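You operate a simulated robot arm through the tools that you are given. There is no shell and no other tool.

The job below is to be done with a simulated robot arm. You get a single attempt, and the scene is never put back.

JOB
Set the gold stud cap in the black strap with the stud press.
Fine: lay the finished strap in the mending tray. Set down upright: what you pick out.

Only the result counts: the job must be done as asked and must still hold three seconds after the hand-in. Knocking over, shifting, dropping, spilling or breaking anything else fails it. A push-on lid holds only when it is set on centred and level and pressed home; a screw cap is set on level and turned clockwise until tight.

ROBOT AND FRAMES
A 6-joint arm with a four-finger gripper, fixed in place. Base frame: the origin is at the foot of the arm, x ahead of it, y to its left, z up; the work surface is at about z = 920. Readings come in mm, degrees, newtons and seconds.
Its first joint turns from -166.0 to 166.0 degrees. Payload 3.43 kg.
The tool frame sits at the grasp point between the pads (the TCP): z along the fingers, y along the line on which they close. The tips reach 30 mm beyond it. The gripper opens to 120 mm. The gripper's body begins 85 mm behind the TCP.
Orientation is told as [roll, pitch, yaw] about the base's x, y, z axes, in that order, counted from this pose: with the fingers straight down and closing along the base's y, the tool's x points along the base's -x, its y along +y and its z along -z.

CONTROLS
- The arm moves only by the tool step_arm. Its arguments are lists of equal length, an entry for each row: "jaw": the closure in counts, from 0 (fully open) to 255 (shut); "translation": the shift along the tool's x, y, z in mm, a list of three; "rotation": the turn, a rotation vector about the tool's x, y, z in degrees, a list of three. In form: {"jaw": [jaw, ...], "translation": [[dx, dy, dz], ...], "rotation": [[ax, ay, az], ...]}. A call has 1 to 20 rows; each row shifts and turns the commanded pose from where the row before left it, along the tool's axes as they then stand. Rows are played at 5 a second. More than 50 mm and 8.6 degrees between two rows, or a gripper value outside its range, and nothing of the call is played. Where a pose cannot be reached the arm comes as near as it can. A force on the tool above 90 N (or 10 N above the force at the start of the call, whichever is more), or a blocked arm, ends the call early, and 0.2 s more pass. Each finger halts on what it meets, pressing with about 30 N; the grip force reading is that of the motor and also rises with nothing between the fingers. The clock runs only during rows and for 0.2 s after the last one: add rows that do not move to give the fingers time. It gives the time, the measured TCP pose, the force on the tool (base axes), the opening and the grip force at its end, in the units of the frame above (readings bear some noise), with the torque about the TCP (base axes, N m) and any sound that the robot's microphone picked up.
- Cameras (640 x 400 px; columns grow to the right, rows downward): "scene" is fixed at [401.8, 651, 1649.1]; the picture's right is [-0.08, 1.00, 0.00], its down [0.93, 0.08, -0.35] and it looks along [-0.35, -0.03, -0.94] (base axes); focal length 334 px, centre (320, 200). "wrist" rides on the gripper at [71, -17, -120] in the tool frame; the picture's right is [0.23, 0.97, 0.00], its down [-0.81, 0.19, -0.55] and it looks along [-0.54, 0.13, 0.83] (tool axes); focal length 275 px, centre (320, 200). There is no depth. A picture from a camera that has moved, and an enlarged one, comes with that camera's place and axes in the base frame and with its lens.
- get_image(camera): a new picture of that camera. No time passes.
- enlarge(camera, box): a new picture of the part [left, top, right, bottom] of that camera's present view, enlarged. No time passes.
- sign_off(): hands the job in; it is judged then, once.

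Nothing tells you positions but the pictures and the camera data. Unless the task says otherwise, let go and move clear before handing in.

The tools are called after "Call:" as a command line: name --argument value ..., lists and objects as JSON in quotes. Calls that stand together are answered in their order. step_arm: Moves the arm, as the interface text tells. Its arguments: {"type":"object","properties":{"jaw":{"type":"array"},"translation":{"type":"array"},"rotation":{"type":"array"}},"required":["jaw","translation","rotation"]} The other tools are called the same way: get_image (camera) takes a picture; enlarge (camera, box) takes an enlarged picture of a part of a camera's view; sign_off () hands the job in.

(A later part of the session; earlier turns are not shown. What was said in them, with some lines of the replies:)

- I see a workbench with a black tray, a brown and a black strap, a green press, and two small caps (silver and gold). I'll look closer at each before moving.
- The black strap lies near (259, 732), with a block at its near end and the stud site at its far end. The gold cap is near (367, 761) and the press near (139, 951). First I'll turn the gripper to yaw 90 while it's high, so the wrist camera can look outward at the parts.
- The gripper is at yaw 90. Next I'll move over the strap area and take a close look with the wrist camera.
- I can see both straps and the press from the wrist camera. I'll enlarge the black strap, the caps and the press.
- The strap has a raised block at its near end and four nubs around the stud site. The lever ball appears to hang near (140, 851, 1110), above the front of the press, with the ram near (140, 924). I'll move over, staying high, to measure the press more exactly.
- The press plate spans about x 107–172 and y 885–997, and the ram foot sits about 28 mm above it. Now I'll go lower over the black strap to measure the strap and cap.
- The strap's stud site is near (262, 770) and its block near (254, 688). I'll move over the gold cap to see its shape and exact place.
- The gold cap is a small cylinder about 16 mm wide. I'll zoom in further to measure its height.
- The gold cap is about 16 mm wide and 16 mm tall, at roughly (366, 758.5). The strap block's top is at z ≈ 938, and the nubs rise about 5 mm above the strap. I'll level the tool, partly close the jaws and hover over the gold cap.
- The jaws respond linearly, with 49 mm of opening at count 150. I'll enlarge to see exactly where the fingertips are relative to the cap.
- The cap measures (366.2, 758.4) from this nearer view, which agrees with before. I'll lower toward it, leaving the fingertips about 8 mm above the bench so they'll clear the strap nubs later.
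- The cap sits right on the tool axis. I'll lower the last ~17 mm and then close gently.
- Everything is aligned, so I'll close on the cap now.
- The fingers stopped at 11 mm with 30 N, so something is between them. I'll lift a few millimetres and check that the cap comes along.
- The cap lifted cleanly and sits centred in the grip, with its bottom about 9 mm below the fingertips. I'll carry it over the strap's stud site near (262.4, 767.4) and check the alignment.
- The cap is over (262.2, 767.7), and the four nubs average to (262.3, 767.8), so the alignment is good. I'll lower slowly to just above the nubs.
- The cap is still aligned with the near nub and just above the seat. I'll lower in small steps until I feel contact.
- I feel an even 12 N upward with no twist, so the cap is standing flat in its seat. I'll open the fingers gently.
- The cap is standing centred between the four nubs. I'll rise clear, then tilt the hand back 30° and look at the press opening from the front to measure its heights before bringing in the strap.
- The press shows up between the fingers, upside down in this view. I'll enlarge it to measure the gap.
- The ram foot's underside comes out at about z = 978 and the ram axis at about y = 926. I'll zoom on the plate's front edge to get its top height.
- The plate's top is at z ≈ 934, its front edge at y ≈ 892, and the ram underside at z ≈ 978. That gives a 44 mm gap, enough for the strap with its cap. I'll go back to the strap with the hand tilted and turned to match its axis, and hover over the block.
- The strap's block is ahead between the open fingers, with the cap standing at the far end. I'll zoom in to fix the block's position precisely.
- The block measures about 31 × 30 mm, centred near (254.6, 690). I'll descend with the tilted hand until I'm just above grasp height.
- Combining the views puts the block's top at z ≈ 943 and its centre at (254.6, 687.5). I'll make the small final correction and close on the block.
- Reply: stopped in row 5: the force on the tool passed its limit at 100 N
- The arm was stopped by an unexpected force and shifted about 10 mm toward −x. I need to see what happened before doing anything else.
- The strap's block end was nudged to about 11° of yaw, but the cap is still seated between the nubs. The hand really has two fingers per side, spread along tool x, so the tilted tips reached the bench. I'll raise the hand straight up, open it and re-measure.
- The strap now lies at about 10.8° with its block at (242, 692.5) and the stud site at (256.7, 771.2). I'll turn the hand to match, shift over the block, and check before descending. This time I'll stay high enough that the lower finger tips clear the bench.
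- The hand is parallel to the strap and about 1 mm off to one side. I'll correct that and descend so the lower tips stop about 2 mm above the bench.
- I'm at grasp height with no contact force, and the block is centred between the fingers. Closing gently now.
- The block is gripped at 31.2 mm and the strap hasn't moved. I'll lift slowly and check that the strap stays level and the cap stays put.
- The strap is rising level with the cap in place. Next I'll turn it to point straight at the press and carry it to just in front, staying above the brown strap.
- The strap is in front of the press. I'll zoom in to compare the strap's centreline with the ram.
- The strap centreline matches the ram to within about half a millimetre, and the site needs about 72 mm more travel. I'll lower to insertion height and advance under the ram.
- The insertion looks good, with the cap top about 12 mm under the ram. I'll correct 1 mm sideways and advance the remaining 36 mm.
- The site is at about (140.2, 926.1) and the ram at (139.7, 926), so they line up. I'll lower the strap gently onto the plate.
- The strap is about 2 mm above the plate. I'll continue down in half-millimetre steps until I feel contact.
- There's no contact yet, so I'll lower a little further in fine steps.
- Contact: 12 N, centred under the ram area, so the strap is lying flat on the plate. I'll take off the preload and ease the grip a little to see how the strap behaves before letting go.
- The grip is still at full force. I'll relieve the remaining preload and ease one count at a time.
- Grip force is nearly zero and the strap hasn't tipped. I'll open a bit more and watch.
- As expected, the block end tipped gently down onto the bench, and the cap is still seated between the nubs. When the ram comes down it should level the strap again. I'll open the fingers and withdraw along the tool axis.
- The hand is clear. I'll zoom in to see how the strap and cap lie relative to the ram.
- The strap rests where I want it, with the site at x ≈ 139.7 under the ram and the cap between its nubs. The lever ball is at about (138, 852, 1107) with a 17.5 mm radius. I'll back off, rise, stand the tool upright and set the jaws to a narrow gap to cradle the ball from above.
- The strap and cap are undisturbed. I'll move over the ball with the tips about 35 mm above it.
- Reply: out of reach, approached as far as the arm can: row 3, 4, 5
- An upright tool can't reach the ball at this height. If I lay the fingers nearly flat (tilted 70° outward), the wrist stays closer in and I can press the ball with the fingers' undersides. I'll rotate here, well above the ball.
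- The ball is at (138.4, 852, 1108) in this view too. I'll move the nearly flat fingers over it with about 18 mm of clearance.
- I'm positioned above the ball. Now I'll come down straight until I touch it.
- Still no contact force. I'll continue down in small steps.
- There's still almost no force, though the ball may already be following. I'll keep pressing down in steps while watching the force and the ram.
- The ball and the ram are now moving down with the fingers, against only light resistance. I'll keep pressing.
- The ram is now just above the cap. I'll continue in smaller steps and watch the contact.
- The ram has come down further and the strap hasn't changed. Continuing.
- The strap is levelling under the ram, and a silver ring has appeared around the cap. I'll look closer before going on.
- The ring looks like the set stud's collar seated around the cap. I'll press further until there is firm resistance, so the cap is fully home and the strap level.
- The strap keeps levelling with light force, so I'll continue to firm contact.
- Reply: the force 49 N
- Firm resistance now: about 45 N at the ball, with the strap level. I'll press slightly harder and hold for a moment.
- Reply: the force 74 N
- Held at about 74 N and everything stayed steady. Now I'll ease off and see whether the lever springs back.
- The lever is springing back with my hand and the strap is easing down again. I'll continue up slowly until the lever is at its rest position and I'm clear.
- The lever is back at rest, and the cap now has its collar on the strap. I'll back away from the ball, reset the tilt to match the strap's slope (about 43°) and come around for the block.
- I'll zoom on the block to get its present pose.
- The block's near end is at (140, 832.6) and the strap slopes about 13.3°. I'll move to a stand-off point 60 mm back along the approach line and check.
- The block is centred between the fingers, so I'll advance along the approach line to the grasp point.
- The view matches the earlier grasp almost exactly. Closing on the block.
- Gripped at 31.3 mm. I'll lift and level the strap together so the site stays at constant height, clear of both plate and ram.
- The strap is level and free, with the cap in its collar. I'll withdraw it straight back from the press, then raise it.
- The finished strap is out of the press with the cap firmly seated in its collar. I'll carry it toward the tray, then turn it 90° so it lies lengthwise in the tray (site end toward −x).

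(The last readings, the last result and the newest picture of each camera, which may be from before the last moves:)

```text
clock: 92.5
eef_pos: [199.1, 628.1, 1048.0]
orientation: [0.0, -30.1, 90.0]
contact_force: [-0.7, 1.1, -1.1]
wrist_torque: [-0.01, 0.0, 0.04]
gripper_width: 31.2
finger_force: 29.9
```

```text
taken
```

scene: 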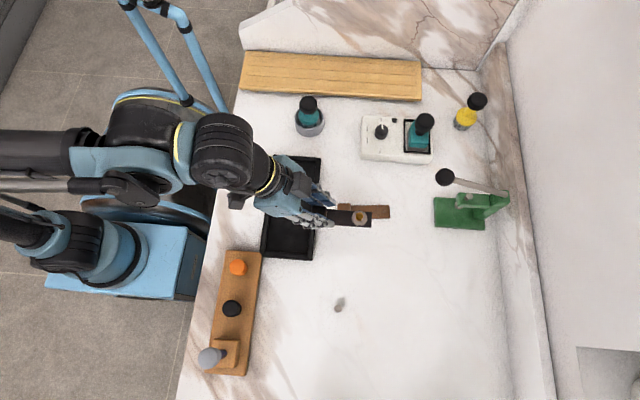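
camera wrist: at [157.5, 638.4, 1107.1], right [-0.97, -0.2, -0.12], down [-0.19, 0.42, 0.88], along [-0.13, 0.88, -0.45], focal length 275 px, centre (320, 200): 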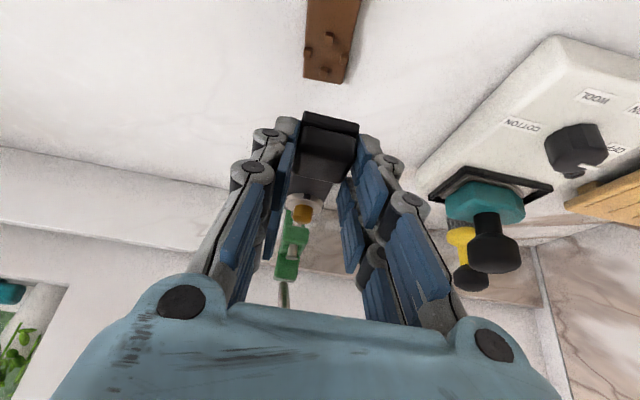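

All good. Now the 90° turn, well above everything.

Call:
step_arm --jaw '[200, 200, 200, 200, 200, 200, 200, 200, 200, 200, 200, 200, 200, 200, 200, 200]' --translation '[[0, 0, 0], [0, 0, 0], [0, 0, 0], [0, 0, 0], [0, 0, 0], [0, 0, 0], [0, 0, 0], [0, 0, 0], [0, 0, 0], [0, 0, 0], [0, 0, 0], [0, 0, 0], [0, 0, 0], [0, 0, 0], [0, 0, 0], [0, 0, 0]]' --rotation '[[-3, 0, -5.196], [-3, 0, -5.196], [-3, 0, -5.196], [-3, 0, -5.196], [-3, 0, -5.196], [-3, 0, -5.196], [-3, 0, -5.196], [-3, 0, -5.196], [-3, 0, -5.196], [-3, 0, -5.196], [-3, 0, -5.196], [-3, 0, -5.196], [-3, 0, -5.196], [-3, 0, -5.196], [-3, 0, -5.196], [0, 0, 0]]'

Call:
get_image --camera "scene"

Call:
get_image --camera "wrist"

```text
clock: 95.9
eef_pos: [197.3, 628.5, 1046.6]
orientation: [-0.1, -30.0, -179.8]
contact_force: [-1.2, -0.3, 0.1]
wrist_torque: [-0.03, 0.0, 0.01]
gripper_width: 31.5
finger_force: 30.1
```

```text
taken
```

scene: 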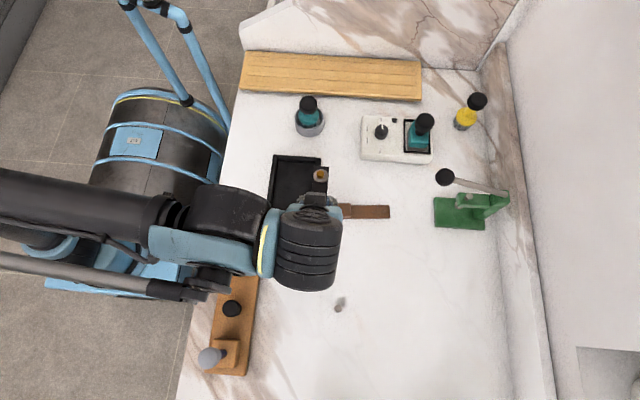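

```text
taken
camera wrist: at [317.7, 645.8, 1117.4], right [0.2, -0.97, -0.12], down [-0.43, -0.19, 0.88], along [-0.88, -0.13, -0.45], focal length 275 px, centre (320, 200)
```

wrist: 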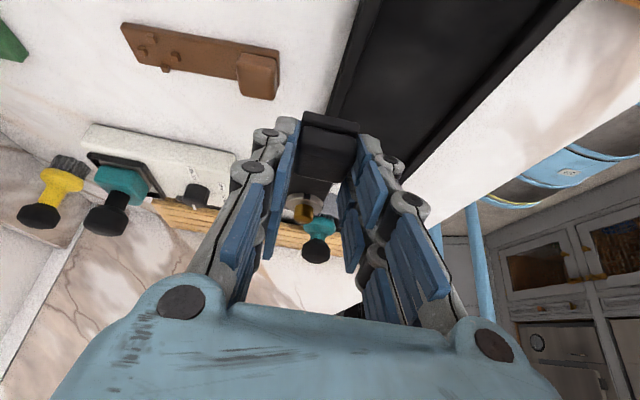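

The turn is complete. Next I'll shift over the tray's centre line (y ≈ 564.5) at height and check.

Call:
step_arm --jaw '[200, 200, 200, 200, 200, 200, 200]' --translation '[[0.7, 9, -0.4], [0.7, 13, -0.4], [0.7, 13, -0.4], [0.7, 13, -0.4], [0.7, 10, -0.4], [0, 6.3, 0], [0, 0, 0]]' --rotation '[[0, 0, 0], [0, 0, 0], [0, 0, 0], [0, 0, 0], [0, 0, 0], [0, 0, 0], [0, 0, 0]]'

Call:
get_image --camera "wrist"

Call:
get_image --camera "scene"

```text
clock: 97.5
eef_pos: [201.9, 565.0, 1049.0]
orientation: [0.0, -30.0, -179.9]
contact_force: [-0.2, 0.0, -0.6]
wrist_torque: [-0.02, -0.04, -0.01]
gripper_width: 31.3
finger_force: 29.8
```

```text
taken
camera wrist: at [322.3, 581.8, 1118.2], right [0.2, -0.97, -0.12], down [-0.43, -0.19, 0.88], along [-0.88, -0.13, -0.45], focal length 275 px, centre (320, 200)
```

wrist: 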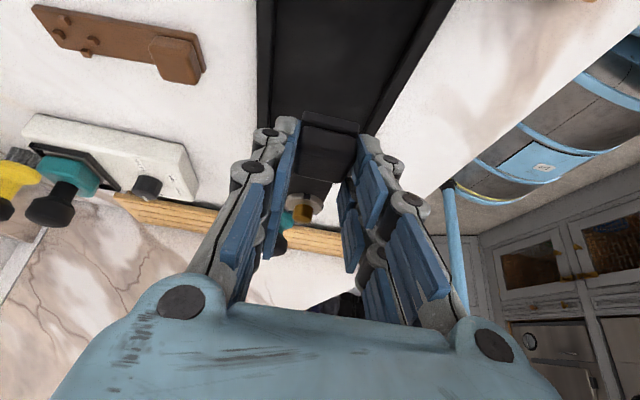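

```text
taken
```

scene: 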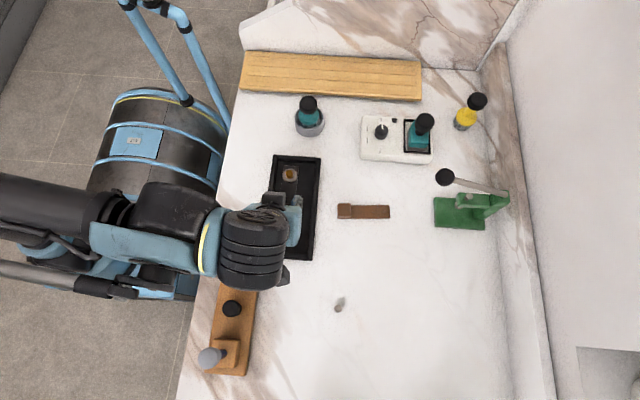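

I'm centred over the tray with the strap above its floor. I'll lower most of the way now.

Call:
step_arm --jaw '[200, 200, 200, 200, 200, 200, 200]' --translation '[[5, 0, 8.66], [7.5, 0, 13], [7.5, 0, 13], [7.5, 0, 13], [5, 0, 8.66], [3, 0, 5.2], [0, 0, 0]]' --rotation '[[0, 0, 0], [0, 0, 0], [0, 0, 0], [0, 0, 0], [0, 0, 0], [0, 0, 0], [0, 0, 0]]'

Call:
get_image --camera "wrist"

Call:
enlarge --camera "scene" --box '[240, 140, 340, 270]'

```text
clock: 99.1
eef_pos: [201.7, 564.8, 976.3]
orientation: [-0.2, -30.0, -179.9]
contact_force: [0.5, 0.1, -0.2]
wrist_torque: [0.01, 0.0, -0.01]
gripper_width: 31.5
finger_force: 30.4
```

```text
taken
camera wrist: at [322.4, 581.5, 1045.3], right [0.2, -0.97, -0.12], down [-0.43, -0.19, 0.88], along [-0.88, -0.13, -0.45], focal length 275 px, centre (320, 200)
```

wrist: 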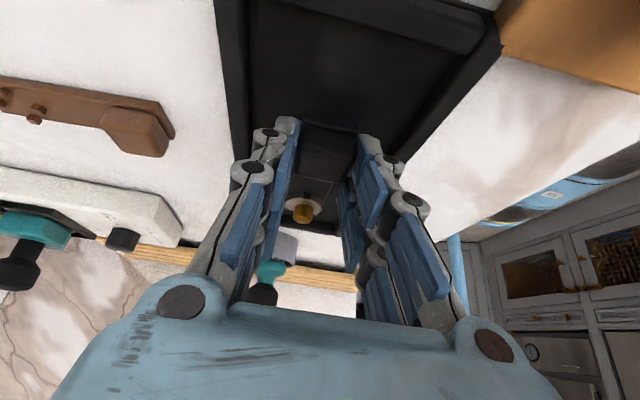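

```text
3.08 times, centred on (290, 205) of scene
camera zoom: at [401.8, 651.0, 1649.1], right [-0.08, 1.0, 0.0], down [0.93, 0.08, -0.35], along [-0.35, -0.03, -0.94], focal length 1029 px, centre (412, 185)
```

zoom: 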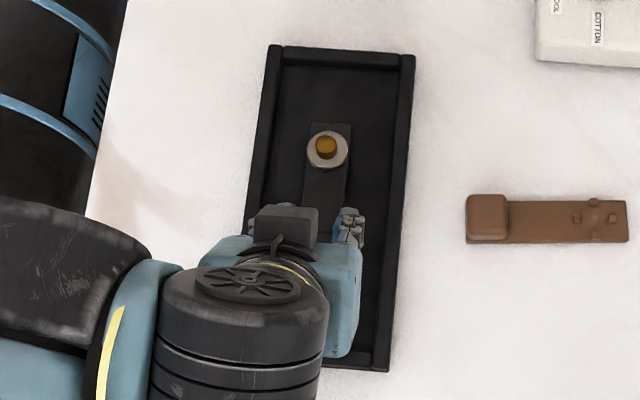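

The strap is inside the tray outline and about 12 mm above its floor. I'll lower in fine steps until contact.

Call:
step_arm --jaw '[200, 200, 200, 200, 200, 200, 200]' --translation '[[1, 0, 1.73], [1, 0, 1.73], [1, 0, 1.73], [0.75, 0, 1.3], [0.5, 0, 0.87], [0.5, 0, 0.87], [0, 0, 0]]' --rotation '[[0, 0, 0], [0, 0, 0], [0, 0, 0], [0, 0, 0], [0, 0, 0], [0, 0, 0], [0, 0, 0]]'

```text
clock: 100.7
eef_pos: [202.1, 564.4, 967.7]
orientation: [-0.1, -30.0, -180.0]
contact_force: [-0.4, 0.0, -0.1]
wrist_torque: [0.01, -0.04, 0.0]
gripper_width: 31.4
finger_force: 30.4
```

No contact yet. A little further in finer steps.

Call:
step_arm --jaw '[200, 200, 200, 200, 200, 200]' --translation '[[0.3, 0, 0.52], [0.3, 0, 0.52], [0.25, 0, 0.43], [0.25, 0, 0.43], [0.25, 0, 0.43], [0, 0, 0]]' --rotation '[[0, 0, 0], [0, 0, 0], [0, 0, 0], [0, 0, 0], [0, 0, 0], [0, 0, 0]]'

Call:
enlarge --camera "wrist" --box '[220, 80, 420, 240]'

```text
clock: 102.1
eef_pos: [201.7, 564.2, 964.7]
orientation: [-0.1, -30.0, -180.0]
contact_force: [0.1, -0.6, -0.6]
wrist_torque: [0.01, -0.01, 0.0]
gripper_width: 31.7
finger_force: 29.7
```

```text
2.50 times, centred on (320, 160) of wrist
camera zoom: at [322.1, 581.7, 1034.3], right [0.2, -0.97, -0.12], down [-0.43, -0.19, 0.88], along [-0.88, -0.13, -0.45], focal length 688 px, centre (320, 300)
```

zoom: 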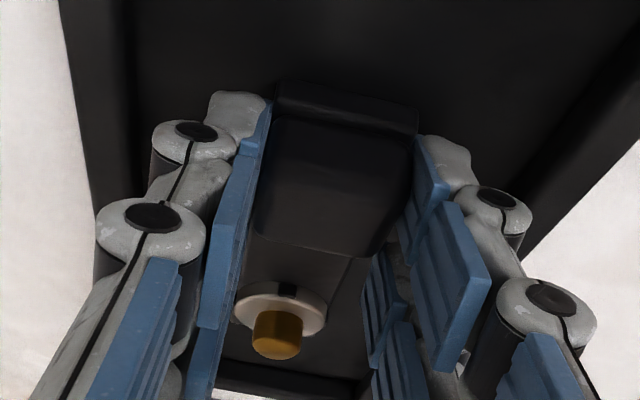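

Still free, so I'll continue down gently.

Call:
step_arm --jaw '[200, 200, 200, 200, 200, 200]' --translation '[[0.2, 0, 0.35], [0.2, 0, 0.35], [0.2, 0, 0.35], [0.2, 0, 0.35], [0.2, 0, 0.35], [0, 0, 0]]' --rotation '[[0, 0, 0], [0, 0, 0], [0, 0, 0], [0, 0, 0], [0, 0, 0], [0, 0, 0]]'

```text
clock: 103.5
eef_pos: [200.7, 564.5, 963.5]
orientation: [-0.1, -29.9, -179.8]
contact_force: [7.4, 2.8, 37.5]
wrist_torque: [0.04, 0.39, -0.11]
gripper_width: 31.4
finger_force: 30.0
```

Contact: the strap is on the tray floor. I'll ease off the preload and then open the fingers slowly.

Call:
step_arm --jaw '[200, 200, 195, 191, 190, 189, 189]' --translation '[[-0.2, 0, -0.35], [-0.15, 0, -0.26], [0, 0, 0], [0, 0, 0], [0, 0, 0], [0, 0, 0], [0, 0, 0]]' --rotation '[[0, 0, 0], [0, 0, 0], [0, 0, 0], [0, 0, 0], [0, 0, 0], [0, 0, 0], [0, 0, 0]]'

Call:
enlarge --camera "wrist" --box '[220, 80, 420, 240]'

```text
clock: 105.1
eef_pos: [203.2, 565.1, 963.0]
orientation: [-0.1, -29.9, -180.0]
contact_force: [-0.6, 0.1, -1.1]
wrist_torque: [0.0, -0.02, -0.01]
gripper_width: 32.2
finger_force: 0.8
```

```text
2.50 times, centred on (320, 160) of wrist
camera zoom: at [322.3, 581.2, 1032.8], right [0.2, -0.97, -0.12], down [-0.43, -0.19, 0.88], along [-0.88, -0.13, -0.45], focal length 688 px, centre (320, 300)
```

zoom: 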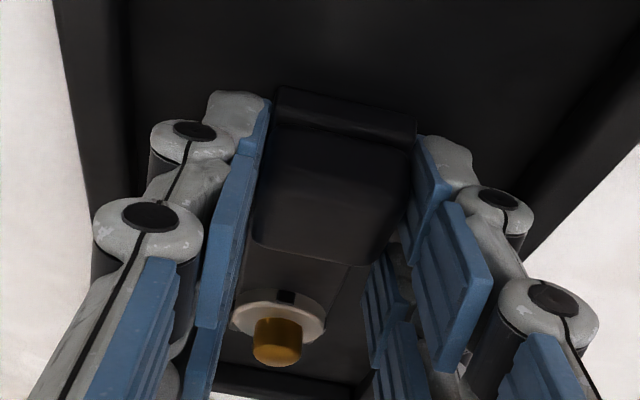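

Contact force is gone and the strap rests flat on the tray floor. I'll open the fingers moderately, keeping clear of the tray walls, and withdraw along the tool axis.

Call:
step_arm --jaw '[187, 184, 179, 173, 167, 162, 160, 160, 160, 160, 160, 160]' --translation '[[0, 0, 0], [0, 0, 0], [0, 0, 0], [0, 0, 0], [0, 0, 0], [0, 0, 0], [0, 0, -4], [0, 0, -10], [0, 0, -18], [0, 0, -25], [0, 0, -30], [0, 0, 0]]' --rotation '[[0, 0, 0], [0, 0, 0], [0, 0, 0], [0, 0, 0], [0, 0, 0], [0, 0, 0], [0, 0, 0], [0, 0, 0], [0, 0, 0], [0, 0, 0], [0, 0, 0], [0, 0, 0]]'

Call:
get_image --camera "wrist"

Call:
enlarge --camera "scene" --box '[240, 140, 340, 270]'

```text
clock: 107.7
eef_pos: [244.8, 563.8, 1040.0]
orientation: [-0.1, -30.0, -179.9]
contact_force: [0.2, -0.2, 0.1]
wrist_torque: [0.03, -0.03, 0.0]
gripper_width: 44.7
finger_force: 0.0
```

```text
taken
camera wrist: at [365.9, 581.3, 1109.6], right [0.2, -0.97, -0.12], down [-0.43, -0.19, 0.88], along [-0.88, -0.13, -0.45], focal length 275 px, centre (320, 200)
```

wrist: 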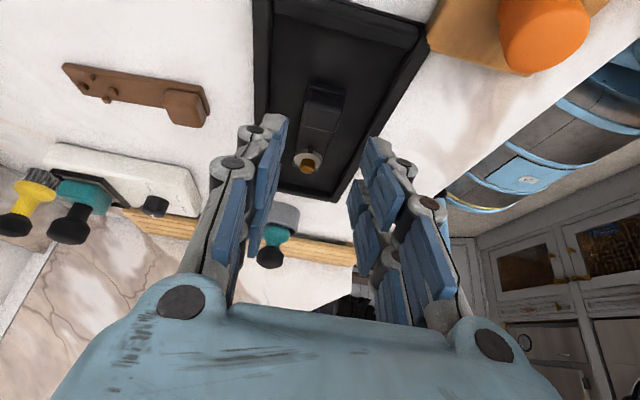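

```text
3.08 times, centred on (290, 205) of scene
camera zoom: at [401.8, 651.0, 1649.1], right [-0.08, 1.0, 0.0], down [0.93, 0.08, -0.35], along [-0.35, -0.03, -0.94], focal length 1029 px, centre (412, 185)
```

zoom: 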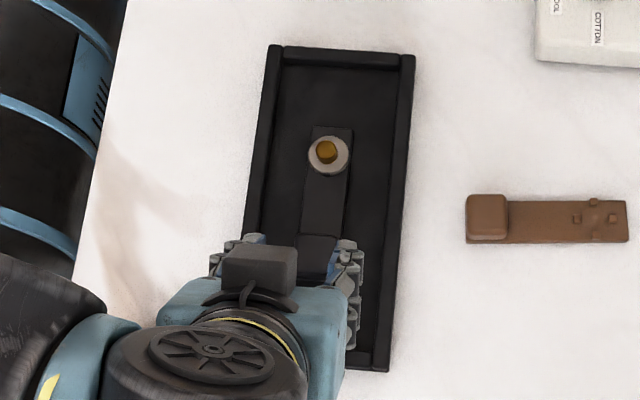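

The finished strap lies flat and fully inside the tray. I'll raise the arm well clear and do a final check of the whole scene.

Call:
step_arm --jaw '[160, 160, 160, 160, 160, 160, 160]' --translation '[[-12, 0, -20.8], [-12, 0, -20.8], [-12, 0, -20.8], [-12, 0, -20.8], [-12, 0, -20.8], [-12, 0, -20.8], [0, 0, 0]]' --rotation '[[0, 0, 0], [0, 0, 0], [0, 0, 0], [0, 0, 0], [0, 0, 0], [0, 0, 0], [0, 0, 0]]'

Call:
get_image --camera "scene"

Call:
get_image --camera "wrist"

Call:
enlarge --camera "wrist" --box '[240, 0, 440, 180]'

```text
clock: 109.3
eef_pos: [245.1, 565.3, 1184.0]
orientation: [-0.1, -30.0, -179.8]
contact_force: [-0.2, 0.0, -0.3]
wrist_torque: [0.0, 0.0, 0.03]
gripper_width: 45.1
finger_force: 0.2
```

```text
taken
```

scene: 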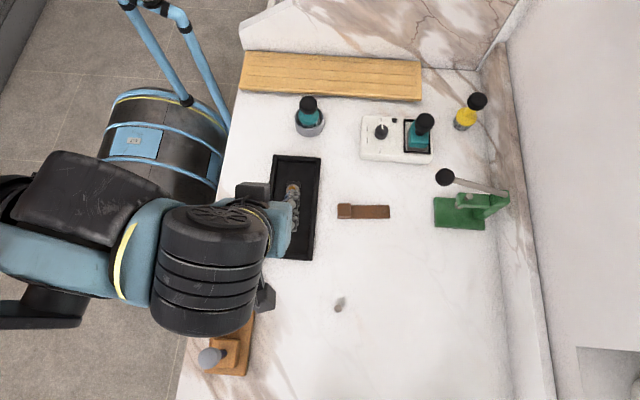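

```text
taken
camera wrist: at [364.9, 581.7, 1253.4], right [0.2, -0.97, -0.12], down [-0.43, -0.19, 0.88], along [-0.88, -0.13, -0.45], focal length 275 px, centre (320, 200)
```

wrist: 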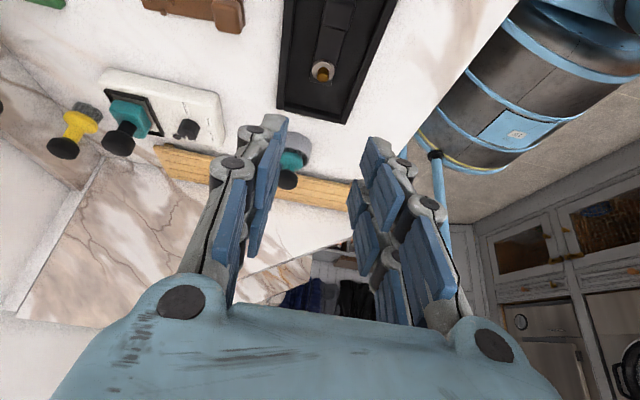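

```text
2.22 times, centred on (340, 90) of wrist
camera zoom: at [364.9, 581.7, 1253.4], right [0.2, -0.97, -0.12], down [-0.43, -0.19, 0.88], along [-0.88, -0.13, -0.45], focal length 612 px, centre (276, 444)
```

zoom: 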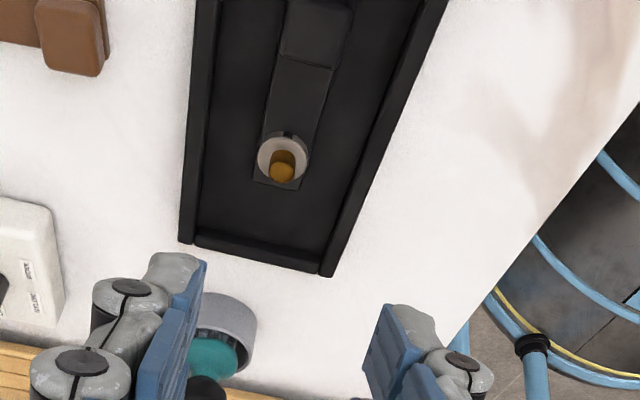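

Everything else is where it started. I'll shift the arm aside so I can see the tray and rack in the scene camera before handing in.

Call:
step_arm --jaw '[160, 160, 160, 160, 160]' --translation '[[-15, 30, -26], [-15, 30, -26], [0, 30, 0], [0, 30, 0], [0, 0, 0]]' --rotation '[[0, 0, 0], [0, 0, 0], [0, 0, 0], [0, 0, 0], [0, 0, 0]]'

Call:
get_image --camera "scene"

Call:
enlarge --camera "scene" --box '[240, 140, 340, 270]'

```text
clock: 110.5
eef_pos: [246.2, 443.1, 1240.4]
orientation: [-0.1, -29.9, -179.9]
contact_force: [-0.7, 0.5, 0.6]
wrist_torque: [-0.02, -0.02, 0.03]
gripper_width: 44.8
finger_force: 0.0
```

```text
taken
```

scene: 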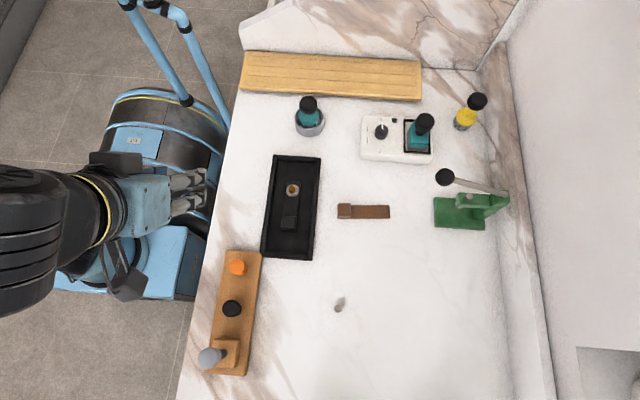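

```text
3.08 times, centred on (290, 205) of scene
camera zoom: at [401.8, 651.0, 1649.1], right [-0.08, 1.0, 0.0], down [0.93, 0.08, -0.35], along [-0.35, -0.03, -0.94], focal length 1029 px, centre (412, 185)
```

zoom: 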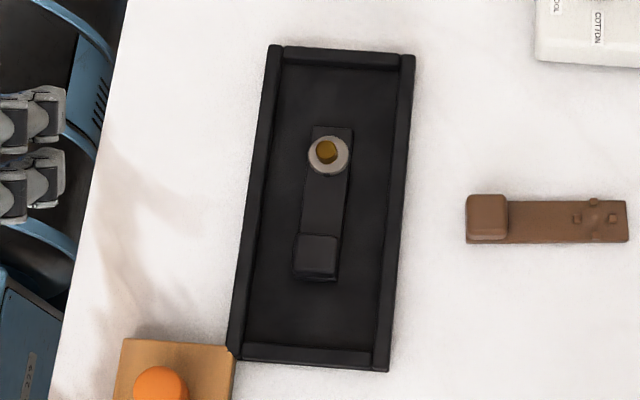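

The black strap lies flat and upright in the tray with the gold cap set in its collar. The brown strap, silver cap, press, rack and other objects are in their original places, and the arm is clear. I'm handing in the job.

Call:
sign_off

```text
The job is handed in.
```

The gold cap is set in the black strap, and the strap is lying flat and right side up in the mending tray. I've handed the job in.

- **Pressing:** I pressed the lever until it resisted firmly, about 74 N. A silver collar formed around the cap, and the cap stayed put when I lifted the strap out.
- **One slip:** On my first try at gripping the strap, the fingertips hit the bench and pushed its block end about 14 mm sideways. The cap stayed in its seat, and I measured everything again before going on.
- **Other objects:** In the last picture, everything else I could check is where it started, and the lever is back up. The arm is well clear of the tray.
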